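You operate a simulated robot arm through the tools that you are given. There is no shell and no other tool. Be economical: measure what you need, move in short steps, check, and stop when the job is done.

You are at the controls of a simulated two-armed robot. One attempt, no reset.

## Task
On the top of the corner table, fold the blue cloth in half, so that it is half as long.

It is judged by the outcome, as a careful person would: the job done as asked, and still so three seconds after it is handed in. It fails if anything else is knocked over, pushed out of place, dropped, spilled or broken. Flat cloth is picked up by pressing the open fingertips on it (5 to 10 N) and closing them slowly along it; thin cloth reads only 2 to 8 mm in the jaws.

## Robot
Two 7-joint arms with two-finger parallel grippers on one trunk, on a base that drives. Base frame: it is fixed to the floor where the robot stands at the start and does not move with it; the origin is under the middle of the robot, x ahead of it, y to its left, z up. Units: cm, rad, N and s.
The left shoulder is at the start at [7, 13.4, 107.6], the right one opposite. Places, roughly: top of the corner table [60, 10, 80]. Payload 1.57 kg a hand.
The TCP of each hand is the grasp point between the finger pads, 3 cm short of the fingertips. In the tool frame z runs along the fingers and y along their closing line. Largest opening 8 cm; finger width 1.7, thickness 1.2; the body of the gripper, 4 by 8.2 cm, starts 8 cm behind the TCP.
Orientation is that of the tool frame in the base frame, as a unit quaternion [w, x, y, z]. With the fingers straight down and closing along the base's y, the tool's x points along the base's -x, its y along +y and its z along -z.

## Interface
- The arms move only by the tool move_arm. It takes "left_motion", "right_motion" or both (then of equal length, played together; a hand with none holds still); each is a list of rows, each a list of 7 numbers: the closure in counts, from 0 (fully open) to 255 (shut), then the shift along the base's x, y, z in units of 25 mm (1.0 is 25 mm), then the turn, a rotation vector about the base's x, y, z in units of 5 degrees (1.0 is 5 degrees). In form: [[hand, tx, ty, tz, ax, ay, az], ...]. A call has 1 to 10 rows; each row shifts and turns the commanded pose from where the row before left it. A call with a number of a shift or a turn outside -1 to 1 is refused whole. Rows are played at 5 a second. More than 5 cm and 0.15 rad between two rows, or a gripper value outside its range, and nothing of the call is played. A pose out of reach is approached as far as the arm can. The call stops where the force on the tool passes 40 N (or 10 N more than at its start, if that is more) or the arm is blocked; 0.2 s more then pass. Each finger travels about 15.3 cm/s and halts on what it meets, pressing with about 37 N; the grip force reading is that of the motor and also rises with nothing between the fingers. The clock runs only during rows and for 0.2 s after the last one: add rows that do not move to give the fingers time. The reply holds the time, the measured pose of the TCP, the force on the tool along the base axes, the opening and the grip force, in the units named above and with some noise, and new pictures: "views" is both (left out), scene, wrist or none (wrist: the cameras of the hands that moved).
- Cameras (640 x 400 px; columns grow to the right, rows downward): "scene" is now at [13.9, 0.69, 129.08]; the picture's right is [0.14, -0.99, 0.00], its down [-0.75, -0.11, -0.65] and it looks along [0.65, 0.09, -0.76] (base axes); focal length 273 px, centre (320, 200). "left" rides on the left gripper at [7.2, 0.7, -12.2] in its tool frame; the picture's right is [-0.09, 1.00, 0.00], its down [-0.84, -0.08, -0.54] and it looks along [-0.54, -0.05, 0.84] (tool axes); focal length 238 px, centre (320, 200). "right" rides on the right gripper at [7.2, -0.7, -12.2] in its tool frame; the picture's right is [0.09, 1.00, 0.00], its down [-0.84, 0.08, -0.54] and it looks along [-0.54, 0.05, 0.84] (tool axes); focal length 238 px, centre (320, 200). There is no depth. A picture from a camera that has moved, and an enlarged one, comes with that camera's place and axes in the base frame and with its lens. The place of the scene camera against the robot may be out by one fixed shift of up to 1.8 cm in any direction.
- lift_body(by): slides the trunk up (or, below 0, down) by that many cm; the arms and the scene camera ride with it, the base frame stays. It gives what a move gives, with no picture.
- base_move(legs): drives the robot by 1 to 6 legs, each [ahead, left, turn to the left] in cm, cm and rad, along the robot's own axes; the way and the turn of a leg run together, so that a leg with both is an arc; at most 150 cm and 3.142 rad a leg. The arms and the cameras ride along, it lands a little off, and it stops where it bumps. It gives what a move gives, and a new picture of the scene camera.
- aim_head(pan, tilt): turns the head with the scene camera to pan (to the left, within 1.501 rad either way) and tilt (down, from -0.506 to 1.204), counted from straight ahead of the robot. It gives what a move gives, and a new picture of the scene camera.
- enlarge(camera, box): a new picture of the part [left, top, right, bottom] of that camera's present view, enlarged. No time passes.
- job_done(): hands the job in; it is judged then, once.

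Go step by step. Nothing tells you exact positions but the pictures and the camera data: compare them with the known pose of the tool, close in by small moves and look again before you grip or let go. The budget is 120 turns and 170 pictures, counting those below and the enlarged ones. Unless the task says otherwise, let go and move clear before handing in, and close with one line.

The tools are called after "Call:" as name(argument=value, ...) on one line, values as JSON. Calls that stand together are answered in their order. move_arm: Moves the arms, as the interface text tells. Its arguments: {"type":"object","properties":{"left_motion":{"type":"array"},"right_motion":{"type":"array"},"views":{"type":"string","enum":["both","scene","wrist","none"]}},"required":[]} The other tools are called the same way: lift_body (by) slides the trunk up or down; base_move (legs) drives the base; aim_head (pan, tilt) turns the head that bears the scene camera; enlarge (camera, box) takes an enlarged picture of a part of a camera's view; job_done () hands the job in.

At the start:

```text
time: 0.0
left_tcp_pos: [47.72, 25.26, 97.23]
left_orientation: [-0.001, 0.0, 1.0, 0.0]
left_ft_force: [-0.1, -0.2, 0.2]
left_finger_gap: 7.99
left_grip_force: 0.0
right_tcp_pos: [48.73, -19.56, 96.79]
right_orientation: [0.0, 0.0, 1.0, 0.0]
right_ft_force: [-0.5, 0.3, 0.2]
right_finger_gap: 8.0
right_grip_force: 0.0
trunk travel left (down, up): [-65.0, 29.0]
robot x, y, heading: [-0.04, 0.16, 0.006]
head pan, tilt: [0.145, 0.857]
```

scene: 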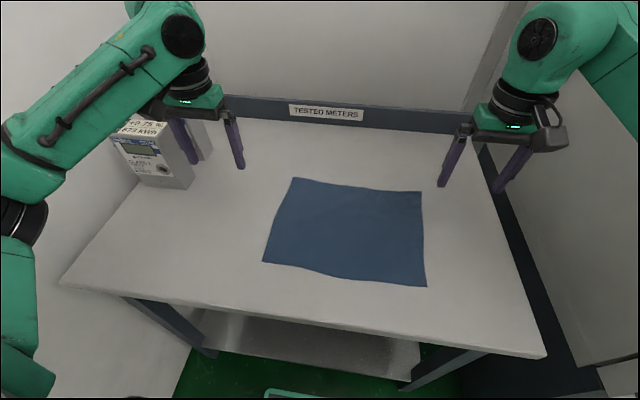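
right: 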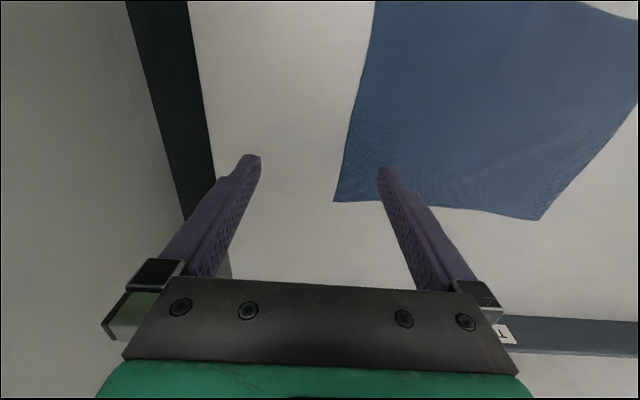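
left: 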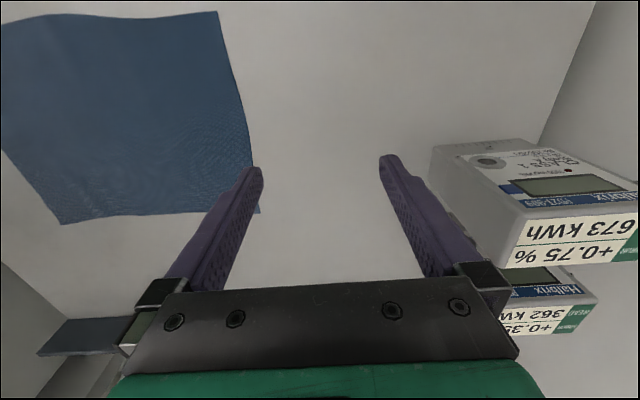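

The cloth lies roughly at x 39–64, y −18–16, so its long side runs along y. I'll look around first to see whether the robot can reach it from a side.

Call:
aim_head(pan=0.9, tilt=0.7)

Call:
aim_head(pan=-0.8, tilt=0.7)

```text
time: 1.1
left_tcp_pos: [47.61, 25.23, 97.21]
left_orientation: [0.001, 0.0, 1.0, 0.0]
left_ft_force: [-0.6, -0.1, 0.0]
left_finger_gap: 8.02
left_grip_force: 0.1
right_tcp_pos: [48.77, -19.67, 96.71]
right_orientation: [0.0, -0.001, 1.0, 0.0]
right_ft_force: [-0.7, -0.7, -0.4]
right_finger_gap: 8.02
right_grip_force: 0.0
trunk travel left (down, up): [-65.0, 29.0]
robot x, y, heading: [-0.22, 0.06, 0.001]
head pan, tilt: [0.901, 0.7]
camera scene: at [11.49, 6.22, 130.36], right [0.78, -0.62, 0.0], down [-0.4, -0.5, -0.76], along [0.48, 0.6, -0.64], focal length 273 px, centre (320, 200)
```

scene: 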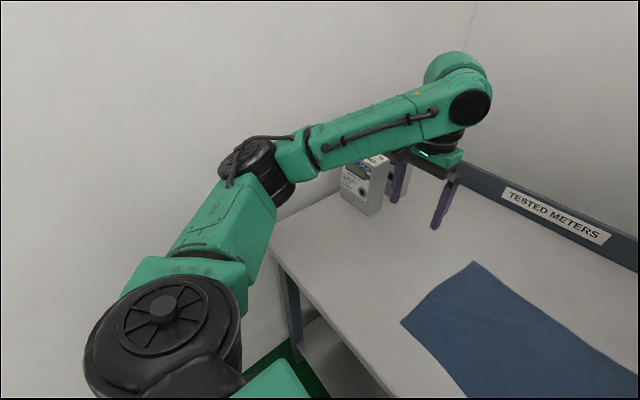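

```text
time: 2.8
left_tcp_pos: [47.59, 25.31, 97.34]
left_orientation: [0.0, 0.0, 1.0, 0.0]
left_ft_force: [-0.6, -0.7, 0.3]
left_finger_gap: 8.01
left_grip_force: 0.0
right_tcp_pos: [48.73, -19.57, 96.79]
right_orientation: [0.0, 0.0, 1.0, 0.0]
right_ft_force: [-0.1, 0.4, 0.2]
right_finger_gap: 8.01
right_grip_force: 0.0
trunk travel left (down, up): [-65.0, 29.0]
robot x, y, heading: [-0.05, 0.15, 0.001]
head pan, tilt: [-0.799, 0.7]
camera scene: at [12.13, -6.51, 130.37], right [-0.72, -0.7, 0.0], down [-0.45, 0.46, -0.76], along [0.53, -0.55, -0.64], focal length 273 px, centre (320, 200)
```

scene: 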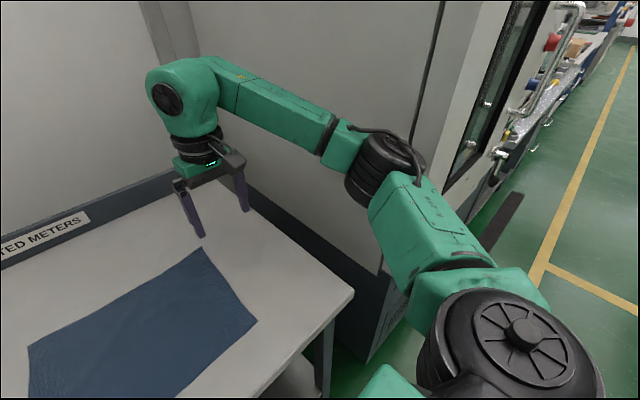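

The side approaches are blocked by a wall on the left and a cabinet on the right, so I must work from the front. I'll look down at the gap between the base and the table, then see the whole cloth again.

Call:
aim_head(pan=0.0, tilt=1.204)

```text
time: 4.0
left_tcp_pos: [47.62, 25.24, 97.31]
left_orientation: [0.0, 0.0, 1.0, 0.0]
left_ft_force: [-0.5, -0.1, -0.6]
left_finger_gap: 8.0
left_grip_force: 0.1
right_tcp_pos: [48.7, -19.47, 96.76]
right_orientation: [-0.001, 0.0, 1.0, 0.0]
right_ft_force: [0.3, -0.8, -0.1]
right_finger_gap: 8.01
right_grip_force: 0.0
trunk travel left (down, up): [-65.0, 29.0]
robot x, y, heading: [0.19, -0.3, 0.005]
head pan, tilt: [0.0, 1.201]
camera scene: at [11.8, -0.44, 126.77], right [0.0, -1.0, 0.0], down [-0.93, 0.0, -0.36], along [0.36, 0.0, -0.93], focal length 273 px, centre (320, 200)
```

scene: 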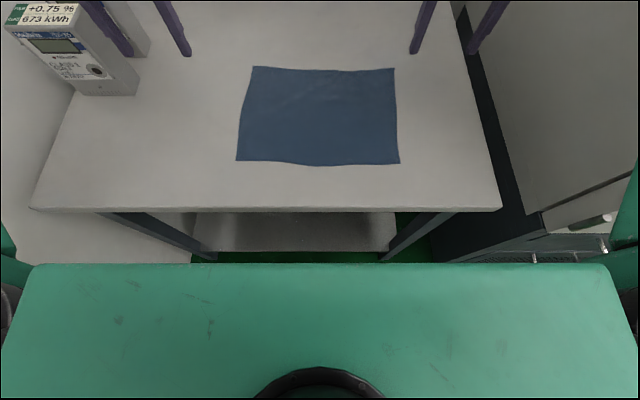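

The front strip of the table is clear. The plan is right hand at the far-left corner, left hand at the near-left corner, folding toward −y. First I bring both hands inward at height.

Call:
move_arm(left_motion=[[0, -0.28, -0.5, 0, 0, 0, 0], [0, -0.28, -0.5, 0, 0, 0, 0], [0, -0.28, -0.5, 0, 0, 0, 0], [0, -0.28, -0.5, 0, 0, 0, 0], [0, -0.28, -0.5, 0, 0, 0, 0], [0, -0.28, -0.5, 0, 0, 0, 0], [0, -0.28, -0.5, 0, 0, 0, 0], [0, -0.28, -0.5, 0, 0, 0, 0]], right_motion=[[0, 0.45, 0.9, 0, 0, 0, 0], [0, 0.45, 0.9, 0, 0, 0, 0], [0, 0.45, 0.9, 0, 0, 0, 0], [0, 0.45, 0.9, 0, 0, 0, 0], [0, 0.45, 0.9, 0, 0, 0, 0], [0, 0.45, 0.9, 0, 0, 0, 0], [0, 0.45, 0.9, 0, 0, 0, 0], [0, 0.45, 0.9, 0, 0, 0, 0]], views="scene")

Call:
aim_head(pan=0.1, tilt=0.9)

```text
time: 5.8
left_tcp_pos: [42.09, 15.34, 97.26]
left_orientation: [0.0, 0.0, 1.0, -0.001]
left_ft_force: [-0.3, 0.2, -0.4]
left_finger_gap: 7.99
left_grip_force: 0.0
right_tcp_pos: [56.82, -1.95, 96.64]
right_orientation: [0.001, -0.004, 1.0, -0.002]
right_ft_force: [0.2, -0.8, 0.1]
right_finger_gap: 8.01
right_grip_force: 0.1
right hand out of reach, approached as far as the arm can: row 8
trunk travel left (down, up): [-65.0, 29.0]
robot x, y, heading: [0.27, -0.02, -0.003]
head pan, tilt: [0.0, 1.201]
camera scene: at [11.73, -0.36, 126.78], right [0.0, -1.0, 0.0], down [-0.93, 0.0, -0.36], along [0.36, 0.0, -0.93], focal length 273 px, centre (320, 200)
```

scene: 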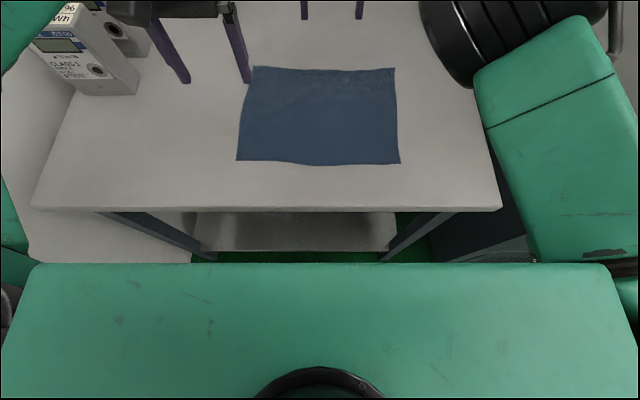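

```text
time: 6.6
left_tcp_pos: [42.14, 15.49, 97.22]
left_orientation: [0.001, 0.0, 1.0, 0.0]
left_ft_force: [0.1, -0.2, -0.5]
left_finger_gap: 7.99
left_grip_force: 0.1
right_tcp_pos: [56.78, -2.1, 96.65]
right_orientation: [0.001, -0.002, 1.0, -0.001]
right_ft_force: [0.3, -0.2, 0.1]
right_finger_gap: 8.02
right_grip_force: 0.0
trunk travel left (down, up): [-65.0, 29.0]
robot x, y, heading: [-0.02, -0.01, 0.002]
head pan, tilt: [0.099, 0.901]
camera scene: at [13.72, 0.32, 128.74], right [0.1, -1.0, 0.0], down [-0.78, -0.08, -0.62], along [0.62, 0.06, -0.78], focal length 273 px, centre (320, 200)
```

scene: 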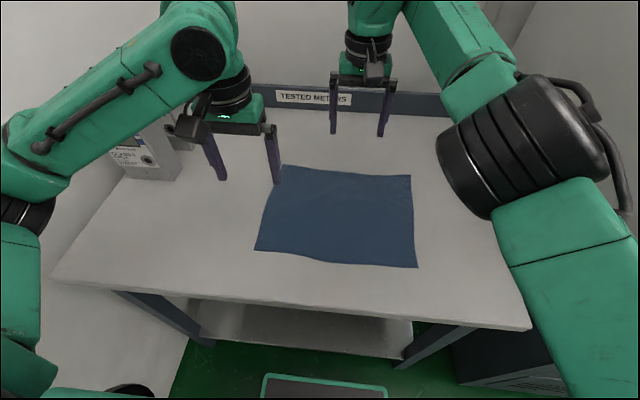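

The base front is at about x=25 and the table legs are further out, so there is room to move. I drive 8 cm ahead and 8 cm left to bring the far-left corner into the right hand's reach.

Call:
base_move(legs=[[8, 8, 0]])

```text
time: 7.8
left_tcp_pos: [49.86, 23.25, 97.33]
left_orientation: [0.001, 0.001, 1.0, 0.0]
left_ft_force: [0.4, 0.6, 0.4]
left_finger_gap: 8.0
left_grip_force: 0.0
right_tcp_pos: [64.57, 5.82, 96.66]
right_orientation: [0.002, -0.003, 1.0, 0.0]
right_ft_force: [1.6, -0.5, 0.6]
right_finger_gap: 8.01
right_grip_force: 0.0
trunk travel left (down, up): [-65.0, 29.0]
robot x, y, heading: [7.98, 7.96, -0.004]
head pan, tilt: [0.099, 0.901]
camera scene: at [21.51, 8.18, 128.76], right [0.1, -1.0, 0.0], down [-0.78, -0.08, -0.62], along [0.62, 0.06, -0.78], focal length 273 px, centre (320, 200)
```

scene: 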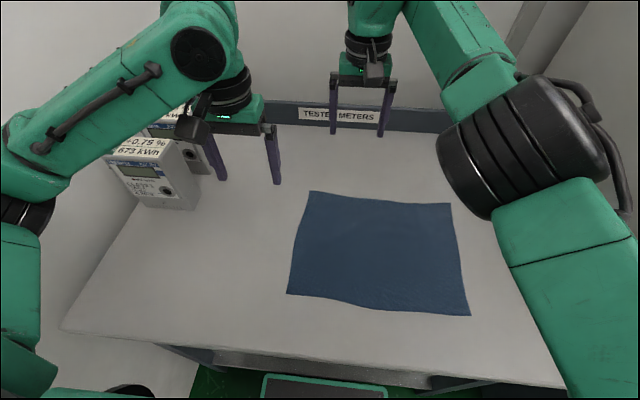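

Both hands are in reach. I partly close the fingers to a gap of about 3.5 cm and move above the left edge of the cloth.

Call:
move_arm(left_motion=[[143, -0.63, -0.82, -0.56, 0, 0, 0], [143, -0.63, -0.82, -0.56, 0, 0, 0], [143, -0.63, -0.82, -0.56, 0, 0, 0], [143, -0.63, -0.82, -0.56, 0, 0, 0], [143, -0.63, -0.82, -0.56, 0, 0, 0]], right_motion=[[143, -0.24, 0.5, -0.53, 0, 0, 0], [143, -0.24, 0.5, -0.53, 0, 0, 0], [143, -0.24, 0.5, -0.53, 0, 0, 0], [143, -0.24, 0.5, -0.53, 0, 0, 0], [143, -0.24, 0.5, -0.53, 0, 0, 0]])

```text
time: 9.0
left_tcp_pos: [42.07, 12.9, 90.35]
left_orientation: [0.0, -0.001, 1.0, -0.001]
left_ft_force: [-0.4, 0.5, -0.2]
left_finger_gap: 3.52
left_grip_force: 0.0
right_tcp_pos: [61.77, 12.06, 89.94]
right_orientation: [0.002, -0.001, 1.0, -0.001]
right_ft_force: [-0.5, 0.9, 0.2]
right_finger_gap: 3.49
right_grip_force: 0.1
trunk travel left (down, up): [-65.0, 29.0]
robot x, y, heading: [7.89, 8.39, -0.004]
head pan, tilt: [0.099, 0.901]
camera scene: at [21.57, 8.2, 128.75], right [0.1, -1.0, 0.0], down [-0.78, -0.08, -0.62], along [0.62, 0.06, -0.78], focal length 273 px, centre (320, 200)
camera right: at [54.49, 11.3, 102.19], right [-0.1, 1.0, 0.0], down [0.84, 0.08, 0.54], along [0.54, 0.05, -0.84], focal length 238 px, centre (320, 200)
camera left: at [34.9, 13.67, 102.39], right [0.09, 1.0, 0.0], down [0.84, -0.08, 0.54], along [0.54, -0.05, -0.84], focal length 238 px, centre (320, 200)
```

scene: 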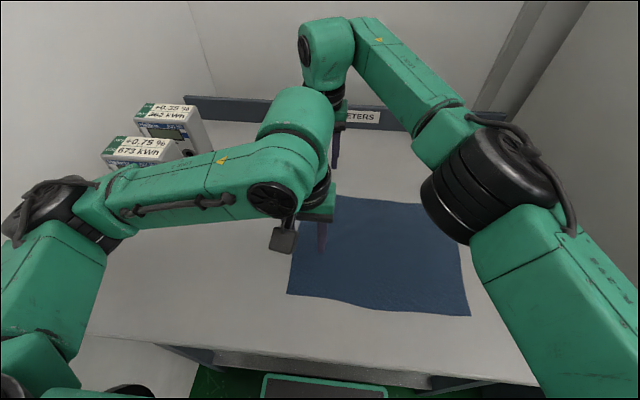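
right: 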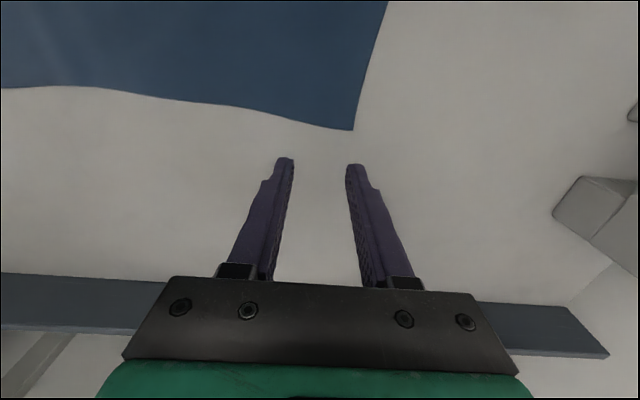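
left: 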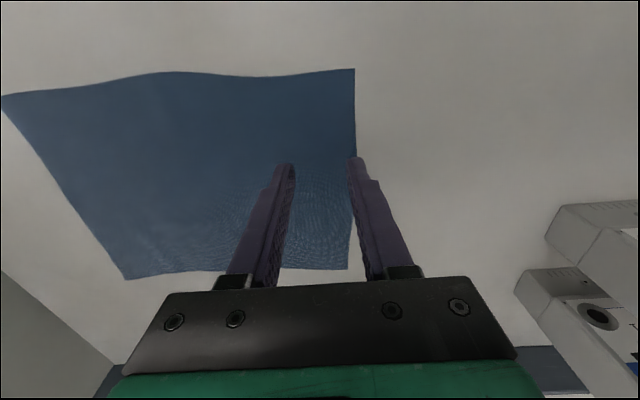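

From the two wrist views the table top is at z≈80, with the left corners at about (36.7, 16.4) and (60.7, 15.0). I shift both hands slightly nearer and come down to just above the cloth.

Call:
move_arm(left_motion=[[143, -0.62, 0, -0.4, 0, 0, 0], [143, -0.62, 0, -0.4, 0, 0, 0], [143, 0, 0, -0.7, 0, 0, 0], [143, 0, 0, -0.7, 0, 0, 0]], right_motion=[[143, -0.65, 0, -0.4, 0, 0, 0], [143, -0.65, -0.06, -0.4, 0, 0, 0], [143, 0, 0, -0.6, 0, 0, 0], [143, 0, 0, -0.6, 0, 0, 0]], views="wrist")

```text
time: 10.0
left_tcp_pos: [38.97, 13.07, 84.73]
left_orientation: [0.0, 0.0, 1.0, 0.0]
left_ft_force: [-0.1, -0.1, -0.2]
left_finger_gap: 3.51
left_grip_force: 0.1
right_tcp_pos: [58.42, 11.97, 84.9]
right_orientation: [0.001, -0.002, 1.0, 0.001]
right_ft_force: [-0.3, -0.5, 0.1]
right_finger_gap: 3.52
right_grip_force: 0.0
trunk travel left (down, up): [-65.0, 29.0]
robot x, y, heading: [7.79, 8.13, -0.004]
head pan, tilt: [0.099, 0.901]
camera right: at [51.18, 11.2, 97.14], right [-0.1, 1.0, 0.0], down [0.84, 0.08, 0.54], along [0.54, 0.05, -0.84], focal length 238 px, centre (320, 200)
camera left: at [31.81, 13.75, 96.86], right [0.09, 1.0, 0.0], down [0.84, -0.08, 0.54], along [0.54, -0.05, -0.84], focal length 238 px, centre (320, 200)
```

right: 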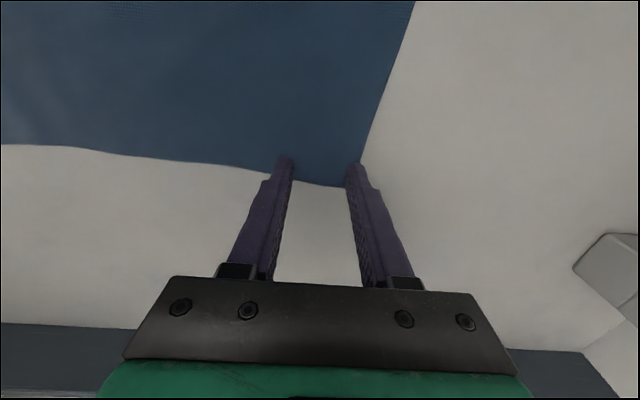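
left: 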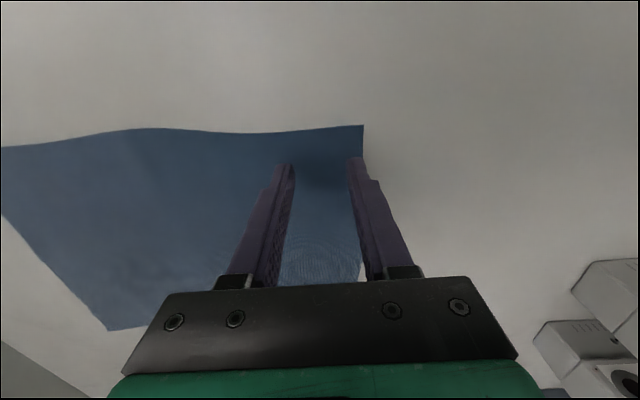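

The fingertips straddle the cloth just inside its edge. I nudge the right hand 1 cm inward in x and then lower both hands toward contact.

Call:
move_arm(left_motion=[[143, 0, 0, -0.2, 0, 0, 0], [143, 0, 0, -0.2, 0, 0, 0], [143, 0, 0, -0.1, 0, 0, 0], [143, 0, 0, -0.08, 0, 0, 0]], right_motion=[[143, -0.35, -0.1, -0.2, 0, 0, 0], [143, 0, 0, -0.2, 0, 0, 0], [143, 0, 0, -0.16, 0, 0, 0], [143, 0, 0, -0.08, 0, 0, 0]], views="none")

```text
time: 11.0
left_tcp_pos: [38.79, 12.98, 83.39]
left_orientation: [-0.001, 0.001, 1.0, -0.001]
left_ft_force: [-0.5, 0.8, 0.4]
left_finger_gap: 3.53
left_grip_force: 0.0
right_tcp_pos: [57.63, 11.52, 83.46]
right_orientation: [0.002, -0.001, 1.0, -0.001]
right_ft_force: [-0.2, -0.2, -0.1]
right_finger_gap: 3.51
right_grip_force: 0.2
trunk travel left (down, up): [-65.0, 29.0]
robot x, y, heading: [7.84, 7.96, -0.002]
head pan, tilt: [0.099, 0.901]
```

Call:
move_arm(left_motion=[[143, 0, 0, -0.08, 0, 0, 0], [143, 0, 0, -0.06, 0, 0, 0]], right_motion=[[143, 0, 0, -0.08, 0, 0, 0], [143, 0, 0, -0.06, 0, 0, 0]], views="none")

```text
time: 11.6
left_tcp_pos: [38.81, 13.04, 83.06]
left_orientation: [0.002, 0.0, 1.0, -0.001]
left_ft_force: [-0.8, 0.6, 13.8]
left_finger_gap: 3.53
left_grip_force: 0.3
right_tcp_pos: [57.59, 11.61, 83.15]
right_orientation: [0.001, -0.003, 1.0, 0.0]
right_ft_force: [-0.4, 0.0, -0.2]
right_finger_gap: 3.51
right_grip_force: 0.0
trunk travel left (down, up): [-65.0, 29.0]
robot x, y, heading: [8.02, 7.69, -0.004]
head pan, tilt: [0.099, 0.901]
```

The left hand is in contact at 13.8 N, a bit much, and the right is just above the cloth. I trim both.

Call:
move_arm(left_motion=[[143, 0, 0, -0.0, 0, 0, 0], [143, 0, 0, 0.02, 0, 0, 0]], right_motion=[[143, 0, 0, -0.03, 0, 0, 0], [143, 0, 0, -0.02, 0, 0, 0]], views="none")

```text
time: 12.2
left_tcp_pos: [38.75, 12.93, 83.11]
left_orientation: [0.001, 0.0, 1.0, 0.001]
left_ft_force: [3.0, -0.5, 13.4]
left_finger_gap: 3.5
left_grip_force: 0.1
right_tcp_pos: [57.5, 11.54, 83.19]
right_orientation: [0.003, -0.003, 1.0, 0.0]
right_ft_force: [-0.1, -0.2, 8.6]
right_finger_gap: 3.48
right_grip_force: 0.1
trunk travel left (down, up): [-65.0, 29.0]
robot x, y, heading: [7.78, 8.13, 0.0]
head pan, tilt: [0.099, 0.901]
```

The right hand is at 8.6 N. I ease the left a touch and close both slowly along the cloth.

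Call:
move_arm(left_motion=[[143, 0, 0, 0.02, 0, 0, 0], [156, 0, 0, 0, 0, 0, 0], [169, 0, 0, 0, 0, 0, 0], [182, 0, 0, 0, 0, 0, 0], [195, 0, 0, 0, 0, 0, 0], [208, 0, 0, 0, 0, 0, 0], [221, 0, 0, 0, 0, 0, 0], [234, 0, 0, 0, 0, 0, 0], [247, 0, 0, 0, 0, 0, 0], [255, 0, 0, 0, 0, 0, 0]], right_motion=[[143, 0, 0, 0, 0, 0, 0], [156, 0, 0, 0, 0, 0, 0], [169, 0, 0, 0, 0, 0, 0], [182, 0, 0, 0, 0, 0, 0], [195, 0, 0, 0, 0, 0, 0], [208, 0, 0, 0, 0, 0, 0], [221, 0, 0, 0, 0, 0, 0], [234, 0, 0, 0, 0, 0, 0], [247, 0, 0, 0, 0, 0, 0], [255, 0, 0, 0, 0, 0, 0]], views="wrist")

```text
time: 14.4
left_tcp_pos: [38.74, 12.97, 83.09]
left_orientation: [0.001, 0.0, 1.0, 0.0]
left_ft_force: [1.7, 0.0, 8.2]
left_finger_gap: 0.19
left_grip_force: 23.4
right_tcp_pos: [57.5, 11.6, 83.12]
right_orientation: [0.002, -0.003, 1.0, 0.0]
right_ft_force: [-1.8, 0.9, 13.4]
right_finger_gap: 0.16
right_grip_force: 23.2
trunk travel left (down, up): [-65.0, 29.0]
robot x, y, heading: [8.0, 7.89, -0.003]
head pan, tilt: [0.099, 0.901]
camera right: at [50.19, 10.83, 95.24], right [-0.1, 1.0, 0.0], down [0.83, 0.08, 0.55], along [0.54, 0.05, -0.84], focal length 238 px, centre (320, 200)
camera left: at [31.63, 13.74, 95.21], right [0.09, 1.0, 0.0], down [0.84, -0.08, 0.54], along [0.54, -0.05, -0.84], focal length 238 px, centre (320, 200)
```

right: 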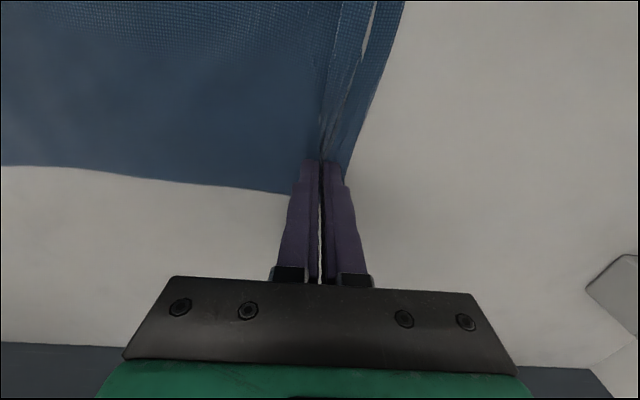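
left: 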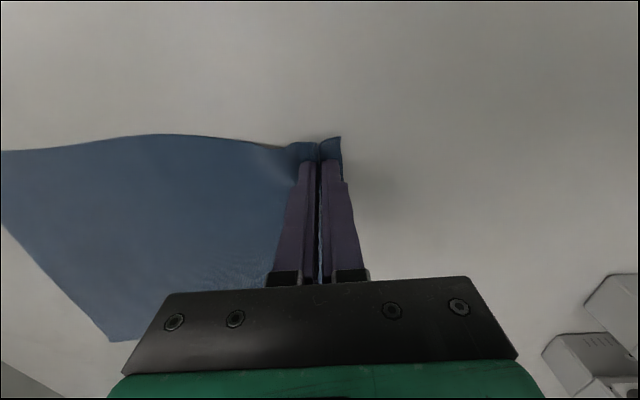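

Both hands hold a ridge, but about 1.2 cm of cloth sticks out past it and would end up folded under as a hem. I'll open gently again and re-grip right at the edge.

Call:
move_arm(left_motion=[[240, 0, 0, 0, 0, 0, 0], [225, 0, 0, 0, 0, 0, 0], [210, 0, 0, 0, 0, 0, 0], [190, 0, 0, 0, 0, 0, 0], [165, 0, 0, 0, 0, 0, 0], [143, 0, 0, 0, 0, 0, 0], [143, 0, 0, 0.4, 0, 0, 0], [143, 0, 0, 0.4, 0, 0, 0], [143, 0, 0.3, 0.4, 0, 0, 0]], right_motion=[[240, 0, 0, 0, 0, 0, 0], [225, 0, 0, 0, 0, 0, 0], [210, 0, 0, 0, 0, 0, 0], [190, 0, 0, 0, 0, 0, 0], [165, 0, 0, 0, 0, 0, 0], [143, 0, 0, 0, 0, 0, 0], [143, 0, 0, 0.4, 0, 0, 0], [143, 0, 0, 0.4, 0, 0, 0], [143, 0, 0.3, 0.4, 0, 0, 0]], views="wrist")

```text
time: 16.4
left_tcp_pos: [38.99, 13.87, 85.98]
left_orientation: [0.0, 0.0, 1.0, -0.001]
left_ft_force: [-0.3, -0.2, 0.9]
left_finger_gap: 3.5
left_grip_force: 0.0
right_tcp_pos: [57.7, 12.46, 85.94]
right_orientation: [0.0, -0.003, 1.0, 0.0]
right_ft_force: [-0.1, -0.4, -0.4]
right_finger_gap: 3.5
right_grip_force: 0.1
trunk travel left (down, up): [-65.0, 29.0]
robot x, y, heading: [8.06, 7.72, -0.002]
head pan, tilt: [0.099, 0.901]
camera right: at [50.39, 11.64, 98.07], right [-0.1, 1.0, 0.0], down [0.84, 0.08, 0.54], along [0.54, 0.05, -0.84], focal length 238 px, centre (320, 200)
camera left: at [31.84, 14.66, 98.13], right [0.09, 1.0, 0.0], down [0.84, -0.08, 0.54], along [0.54, -0.05, -0.84], focal length 238 px, centre (320, 200)
```

right: 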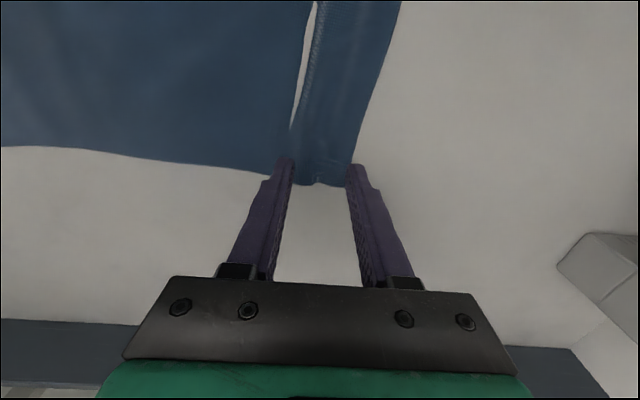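
left: 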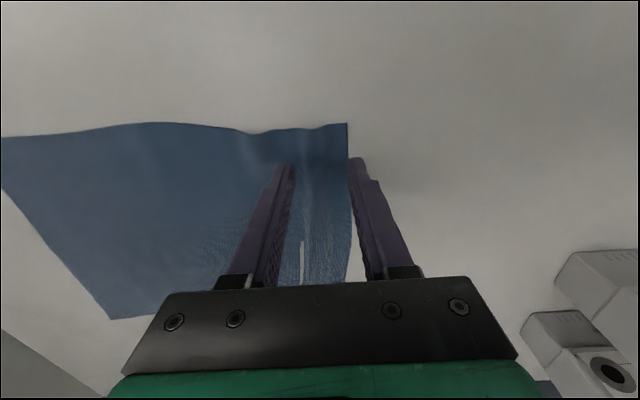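

The left edge is at y≈16.3 near and y≈15.2 far. I'll use a narrower gap with the outer fingers right at the edge and press again.

Call:
move_arm(left_motion=[[185, 0, 0.41, 0, 0, 0, 0], [185, 0, 0, -0.5, 0, 0, 0], [185, 0, 0, -0.4, 0, 0, 0], [185, 0, 0, -0.14, 0, 0, 0], [185, 0, 0, -0.06, 0, 0, 0]], right_motion=[[185, 0, 0.54, 0, 0, 0, 0], [185, 0, 0, -0.5, 0, 0, 0], [185, 0, 0, -0.4, 0, 0, 0], [185, 0, 0, -0.14, 0, 0, 0], [185, 0, 0, -0.06, 0, 0, 0]], views="wrist")

```text
time: 17.6
left_tcp_pos: [38.92, 14.73, 83.37]
left_orientation: [-0.001, 0.0, 1.0, 0.0]
left_ft_force: [0.1, 0.5, -0.8]
left_finger_gap: 2.18
left_grip_force: 0.0
right_tcp_pos: [57.59, 13.61, 83.16]
right_orientation: [0.001, -0.002, 1.0, 0.0]
right_ft_force: [0.8, 0.0, 0.7]
right_finger_gap: 2.2
right_grip_force: 0.2
trunk travel left (down, up): [-65.0, 29.0]
robot x, y, heading: [7.9, 7.96, 0.001]
head pan, tilt: [0.099, 0.901]
camera right: at [50.36, 12.91, 95.3], right [-0.1, 1.0, 0.0], down [0.84, 0.08, 0.54], along [0.54, 0.05, -0.84], focal length 238 px, centre (320, 200)
camera left: at [31.86, 15.46, 95.46], right [0.09, 1.0, 0.0], down [0.84, -0.08, 0.54], along [0.54, -0.05, -0.84], focal length 238 px, centre (320, 200)
```

right: 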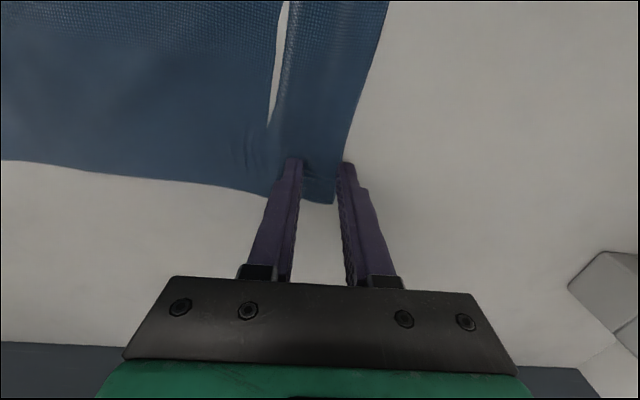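
left: 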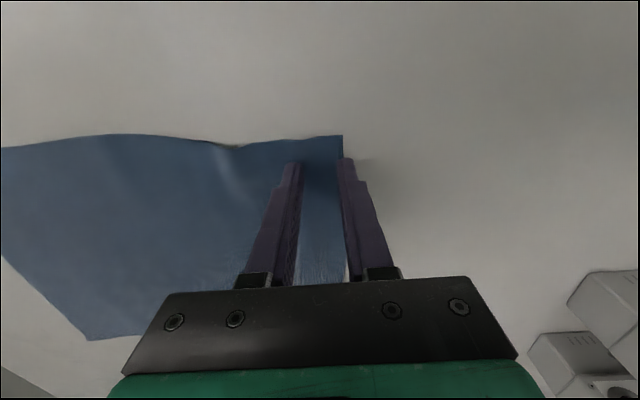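

The outer fingers sit right on the edge. I press a little further down into contact.

Call:
move_arm(left_motion=[[185, 0, 0, -0.08, 0, 0, 0], [185, 0, 0, -0.03, 0, 0, 0]], right_motion=[[185, 0, 0, -0.03, 0, 0, 0], [185, 0, 0, -0.02, 0, 0, 0]], views="none")

```text
time: 18.2
left_tcp_pos: [38.88, 14.75, 83.13]
left_orientation: [0.002, 0.0, 1.0, 0.0]
left_ft_force: [1.3, 0.0, 2.5]
left_finger_gap: 2.2
left_grip_force: 0.1
right_tcp_pos: [57.5, 13.74, 83.1]
right_orientation: [0.002, -0.001, 1.0, 0.001]
right_ft_force: [1.7, -0.1, 4.0]
right_finger_gap: 2.17
right_grip_force: 0.0
trunk travel left (down, up): [-65.0, 29.0]
robot x, y, heading: [8.04, 7.97, -0.002]
head pan, tilt: [0.099, 0.901]
```

Call:
move_arm(left_motion=[[185, 0, 0, -0.03, 0, 0, 0], [192, 0, 0, 0, 0, 0, 0], [200, 0, 0, 0, 0, 0, 0], [208, 0, 0, 0, 0, 0, 0], [216, 0, 0, 0, 0, 0, 0], [224, 0, 0, 0, 0, 0, 0], [232, 0, 0, 0, 0, 0, 0], [240, 0, 0, 0, 0, 0, 0], [248, 0, 0, 0, 0, 0, 0], [255, 0, 0, 0, 0, 0, 0]], right_motion=[[185, 0, 0, -0.02, 0, 0, 0], [192, 0, 0, 0, 0, 0, 0], [200, 0, 0, 0, 0, 0, 0], [208, 0, 0, 0, 0, 0, 0], [216, 0, 0, 0, 0, 0, 0], [224, 0, 0, 0, 0, 0, 0], [232, 0, 0, 0, 0, 0, 0], [240, 0, 0, 0, 0, 0, 0], [248, 0, 0, 0, 0, 0, 0], [255, 0, 0, 0, 0, 0, 0]], views="wrist")

```text
time: 20.4
left_tcp_pos: [38.78, 14.62, 83.06]
left_orientation: [0.001, 0.001, 1.0, 0.0]
left_ft_force: [2.6, -0.4, 28.8]
left_finger_gap: 0.17
left_grip_force: 23.8
right_tcp_pos: [57.29, 13.69, 83.08]
right_orientation: [0.002, -0.003, 1.0, -0.001]
right_ft_force: [0.2, 1.4, 2.1]
right_finger_gap: 0.19
right_grip_force: 23.5
trunk travel left (down, up): [-65.0, 29.0]
robot x, y, heading: [7.84, 7.65, -0.001]
head pan, tilt: [0.099, 0.901]
camera right: at [50.1, 12.95, 95.26], right [-0.1, 1.0, 0.0], down [0.83, 0.08, 0.55], along [0.54, 0.05, -0.84], focal length 238 px, centre (320, 200)
camera left: at [31.65, 15.42, 95.18], right [0.09, 1.0, 0.0], down [0.83, -0.08, 0.55], along [0.54, -0.05, -0.84], focal length 238 px, centre (320, 200)
```

right: 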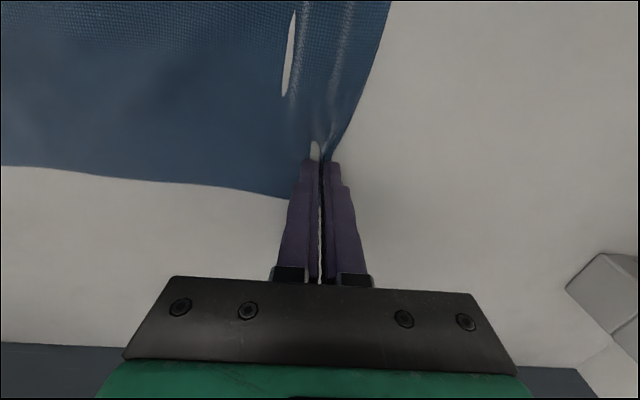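
left: 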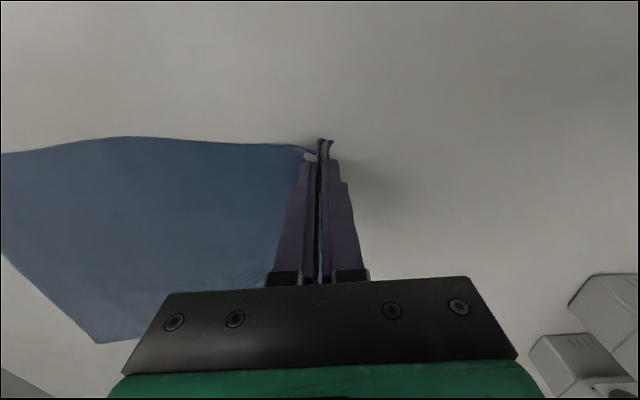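

The flap is now small. I lift both hands 4 cm while moving slightly toward the middle, to see whether the grips hold.

Call:
move_arm(left_motion=[[255, 0, 0, 0.4, 0, 0, 0], [255, 0, -0.1, 0.4, 0, 0, 0], [255, 0, -0.15, 0.4, 0, 0, 0], [255, 0, -0.2, 0.4, 0, 0, 0]], right_motion=[[255, 0, 0, 0.4, 0, 0, 0], [255, 0, -0.1, 0.4, 0, 0, 0], [255, 0, -0.15, 0.4, 0, 0, 0], [255, 0, -0.2, 0.4, 0, 0, 0]])

```text
time: 21.4
left_tcp_pos: [38.89, 13.61, 87.09]
left_orientation: [0.0, 0.0, 1.0, 0.0]
left_ft_force: [0.4, 0.2, 0.3]
left_finger_gap: 0.19
left_grip_force: 23.6
right_tcp_pos: [57.5, 12.64, 87.13]
right_orientation: [0.002, -0.002, 1.0, 0.0]
right_ft_force: [-0.1, -0.6, -0.6]
right_finger_gap: 0.19
right_grip_force: 23.8
trunk travel left (down, up): [-65.0, 29.0]
robot x, y, heading: [7.68, 8.0, 0.0]
head pan, tilt: [0.099, 0.901]
camera scene: at [21.54, 8.16, 128.75], right [0.1, -1.0, 0.0], down [-0.78, -0.08, -0.62], along [0.62, 0.06, -0.78], focal length 273 px, centre (320, 200)
camera right: at [50.37, 11.81, 99.19], right [-0.1, 1.0, 0.0], down [0.83, 0.08, 0.54], along [0.54, 0.05, -0.84], focal length 238 px, centre (320, 200)
camera left: at [31.83, 14.37, 99.16], right [0.09, 1.0, 0.0], down [0.84, -0.08, 0.54], along [0.54, -0.05, -0.84], focal length 238 px, centre (320, 200)
```

scene: 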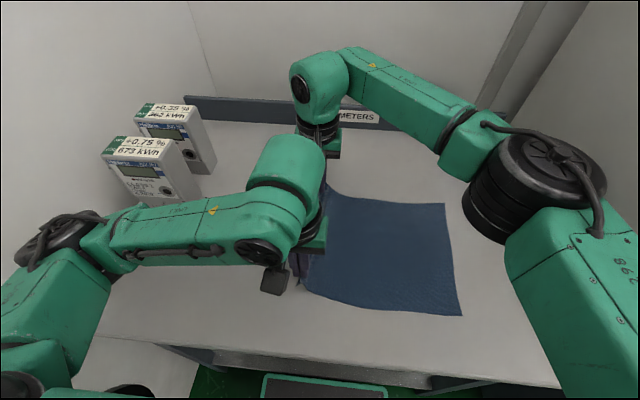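
right: 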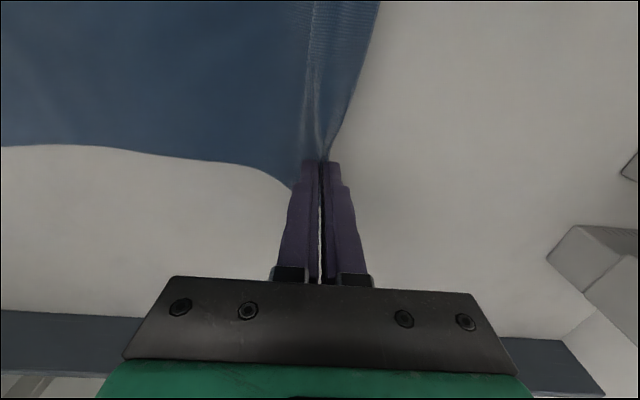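
left: 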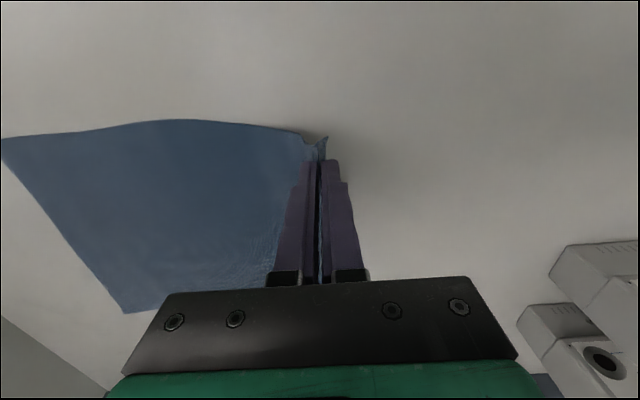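

The grips hold. I carry the edge up and over in an arc, first to above the fold line.

Call:
move_arm(left_motion=[[255, 0, -0.48, 0.7, 0, 0, 0], [255, 0, -0.52, 0.7, 0, 0, 0], [255, 0, -0.6, 0.5, 0, 0, 0], [255, 0, -0.6, 0.5, 0, 0, 0], [255, 0, -0.7, 0.36, 0, 0, 0], [255, 0, -0.7, 0.36, 0, 0, 0], [255, 0, -0.8, 0.1, 0, 0, 0], [255, 0, -0.8, 0.1, 0, 0, 0]], right_motion=[[255, 0, -0.48, 0.7, 0, 0, 0], [255, 0, -0.52, 0.7, 0, 0, 0], [255, 0, -0.6, 0.5, 0, 0, 0], [255, 0, -0.6, 0.5, 0, 0, 0], [255, 0, -0.7, 0.36, 0, 0, 0], [255, 0, -0.7, 0.36, 0, 0, 0], [255, 0, -0.8, 0.1, 0, 0, 0], [255, 0, -0.8, 0.1, 0, 0, 0]])

```text
time: 23.2
left_tcp_pos: [39.05, 0.47, 95.28]
left_orientation: [0.0, 0.0, 1.0, 0.001]
left_ft_force: [-0.7, -1.0, 0.1]
left_finger_gap: 0.19
left_grip_force: 23.2
right_tcp_pos: [57.69, -0.47, 95.2]
right_orientation: [0.002, -0.002, 1.0, 0.0]
right_ft_force: [0.3, -0.3, -0.5]
right_finger_gap: 0.17
right_grip_force: 23.1
trunk travel left (down, up): [-65.0, 29.0]
robot x, y, heading: [7.94, 8.1, -0.0]
head pan, tilt: [0.099, 0.901]
camera scene: at [21.54, 8.03, 128.75], right [0.1, -1.0, 0.0], down [-0.78, -0.08, -0.62], along [0.62, 0.06, -0.78], focal length 273 px, centre (320, 200)
camera right: at [50.38, -1.33, 107.42], right [-0.1, 1.0, 0.0], down [0.83, 0.08, 0.54], along [0.54, 0.05, -0.84], focal length 238 px, centre (320, 200)
camera left: at [31.92, 1.21, 107.38], right [0.09, 1.0, 0.0], down [0.84, -0.08, 0.54], along [0.54, -0.05, -0.84], focal length 238 px, centre (320, 200)
```

scene: 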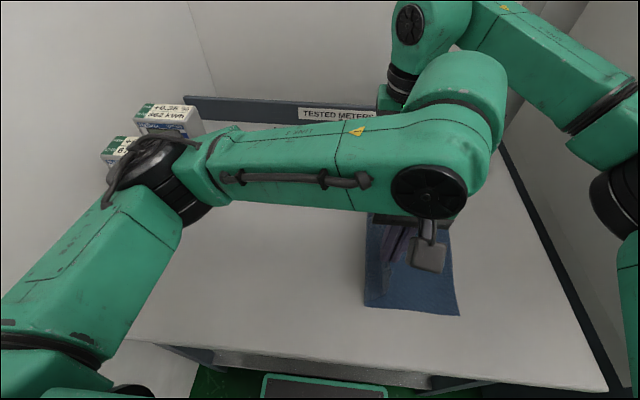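
right: 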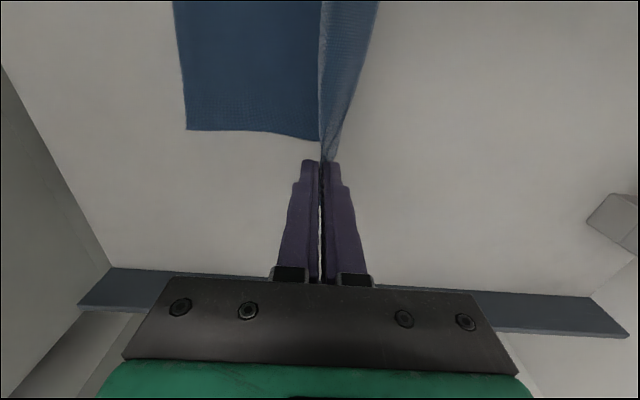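
left: 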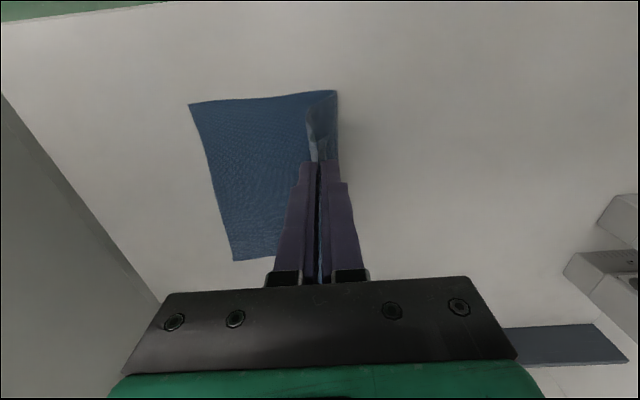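

The fold is forming well, and the right elbow has swung clear. I continue over the far half, tilting the hands so the pinched hem will point outward.

Call:
move_arm(left_motion=[[255, 0, -0.56, -0.05, 0.75, 0, 0], [255, 0, -0.56, -0.1, 0.75, 0, 0], [255, 0, -0.56, -0.2, 0.75, 0, 0], [255, 0, -0.56, -0.25, 0.75, 0, 0], [255, 0, -0.56, -0.3, 0.75, 0, 0], [255, 0, -0.56, -0.38, 0.75, 0, 0]], right_motion=[[255, 0, -0.6, -0.05, 0.75, 0, 0], [255, 0, -0.6, -0.1, 0.75, 0, 0], [255, 0, -0.6, -0.2, 0.75, 0, 0], [255, 0, -0.6, -0.25, 0.75, 0, 0], [255, 0, -0.6, -0.3, 0.75, 0, 0], [255, 0, -0.6, -0.38, 0.75, 0, 0]])

```text
time: 24.6
left_tcp_pos: [38.87, -6.49, 92.01]
left_orientation: [0.0, 0.0, 0.981, 0.194]
left_ft_force: [0.4, -1.2, -0.1]
left_finger_gap: 0.17
left_grip_force: 23.8
left hand out of reach, approached as far as the arm can: row 6
right_tcp_pos: [57.46, -9.48, 92.09]
right_orientation: [0.001, -0.002, 0.981, 0.196]
right_ft_force: [-0.3, -0.9, 0.2]
right_finger_gap: 0.17
right_grip_force: 23.5
trunk travel left (down, up): [-65.0, 29.0]
robot x, y, heading: [7.57, 8.19, -0.002]
head pan, tilt: [0.099, 0.901]
camera scene: at [21.55, 8.09, 128.75], right [0.1, -1.0, 0.0], down [-0.78, -0.08, -0.62], along [0.62, 0.06, -0.78], focal length 273 px, centre (320, 200)
camera right: at [50.33, -14.96, 103.02], right [-0.1, 0.92, 0.38], down [0.84, -0.13, 0.53], along [0.54, 0.37, -0.76], focal length 238 px, centre (320, 200)
camera left: at [31.71, -10.51, 103.43], right [0.09, 0.92, 0.38], down [0.84, -0.28, 0.47], along [0.54, 0.28, -0.8], focal length 238 px, centre (320, 200)
```

scene: 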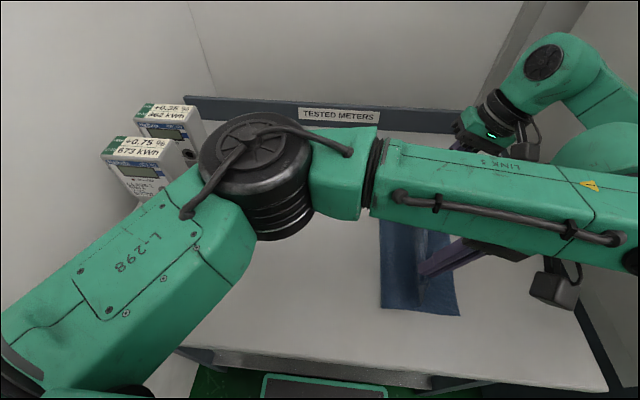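
right: 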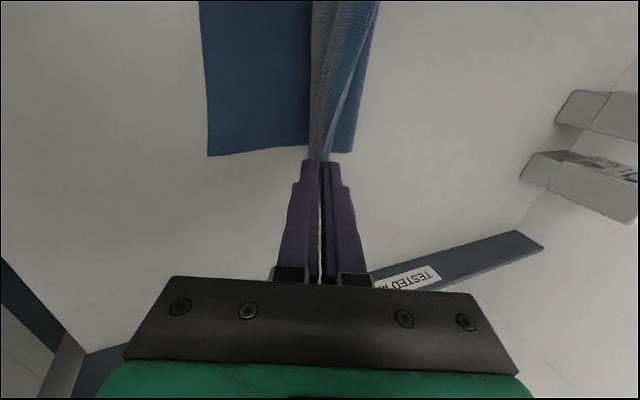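
left: 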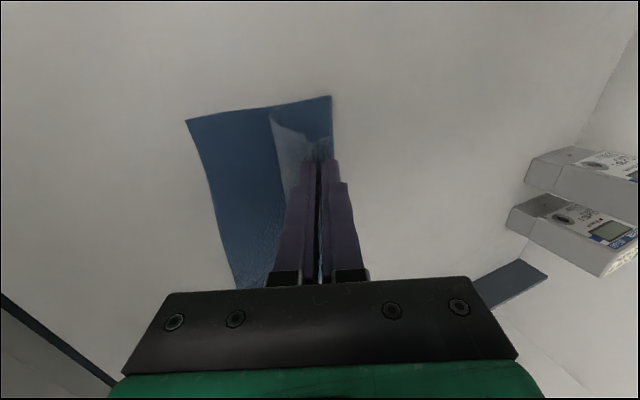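

The left arm is at its limit with this tilt, so I'll shift the base right a little. First I lower the hands for slack and check the right elbow's clearance to the cabinet.

Call:
move_arm(left_motion=[[255, 0, 0, -0.5, 0, 0, 0], [255, 0, 0, -0.5, 0, 0, 0], [255, 0, 0, -0.6, 0, 0, 0]], right_motion=[[255, 0, 0, -0.5, 0, 0, 0], [255, 0, 0, -0.5, 0, 0, 0], [255, 0, 0, -0.6, 0, 0, 0]], views="none")

Call:
aim_head(pan=-0.7, tilt=0.9)

```text
time: 25.4
left_tcp_pos: [38.77, -6.48, 88.01]
left_orientation: [0.0, 0.001, 0.981, 0.196]
left_ft_force: [-0.2, -0.1, -0.6]
left_finger_gap: 0.17
left_grip_force: 22.9
right_tcp_pos: [57.61, -9.44, 88.06]
right_orientation: [0.001, -0.002, 0.981, 0.195]
right_ft_force: [-1.0, 0.3, -0.1]
right_finger_gap: 0.17
right_grip_force: 23.9
trunk travel left (down, up): [-65.0, 29.0]
robot x, y, heading: [7.73, 7.7, -0.001]
head pan, tilt: [0.099, 0.901]
```

```text
time: 26.5
left_tcp_pos: [38.76, -6.38, 88.06]
left_orientation: [0.0, 0.0, 0.981, 0.196]
left_ft_force: [1.9, -0.8, 0.4]
left_finger_gap: 0.19
left_grip_force: 23.3
right_tcp_pos: [57.57, -9.41, 88.17]
right_orientation: [0.002, -0.002, 0.981, 0.194]
right_ft_force: [-0.7, 0.3, -0.4]
right_finger_gap: 0.17
right_grip_force: 23.6
trunk travel left (down, up): [-65.0, 29.0]
robot x, y, heading: [8.03, 7.88, -0.002]
head pan, tilt: [-0.7, 0.901]
camera scene: at [19.82, 2.6, 128.75], right [-0.64, -0.76, 0.0], down [-0.6, 0.51, -0.62], along [0.47, -0.4, -0.78], focal length 273 px, centre (320, 200)
```

scene: 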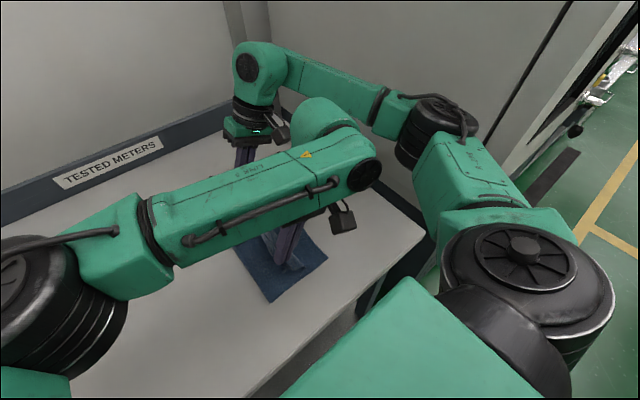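

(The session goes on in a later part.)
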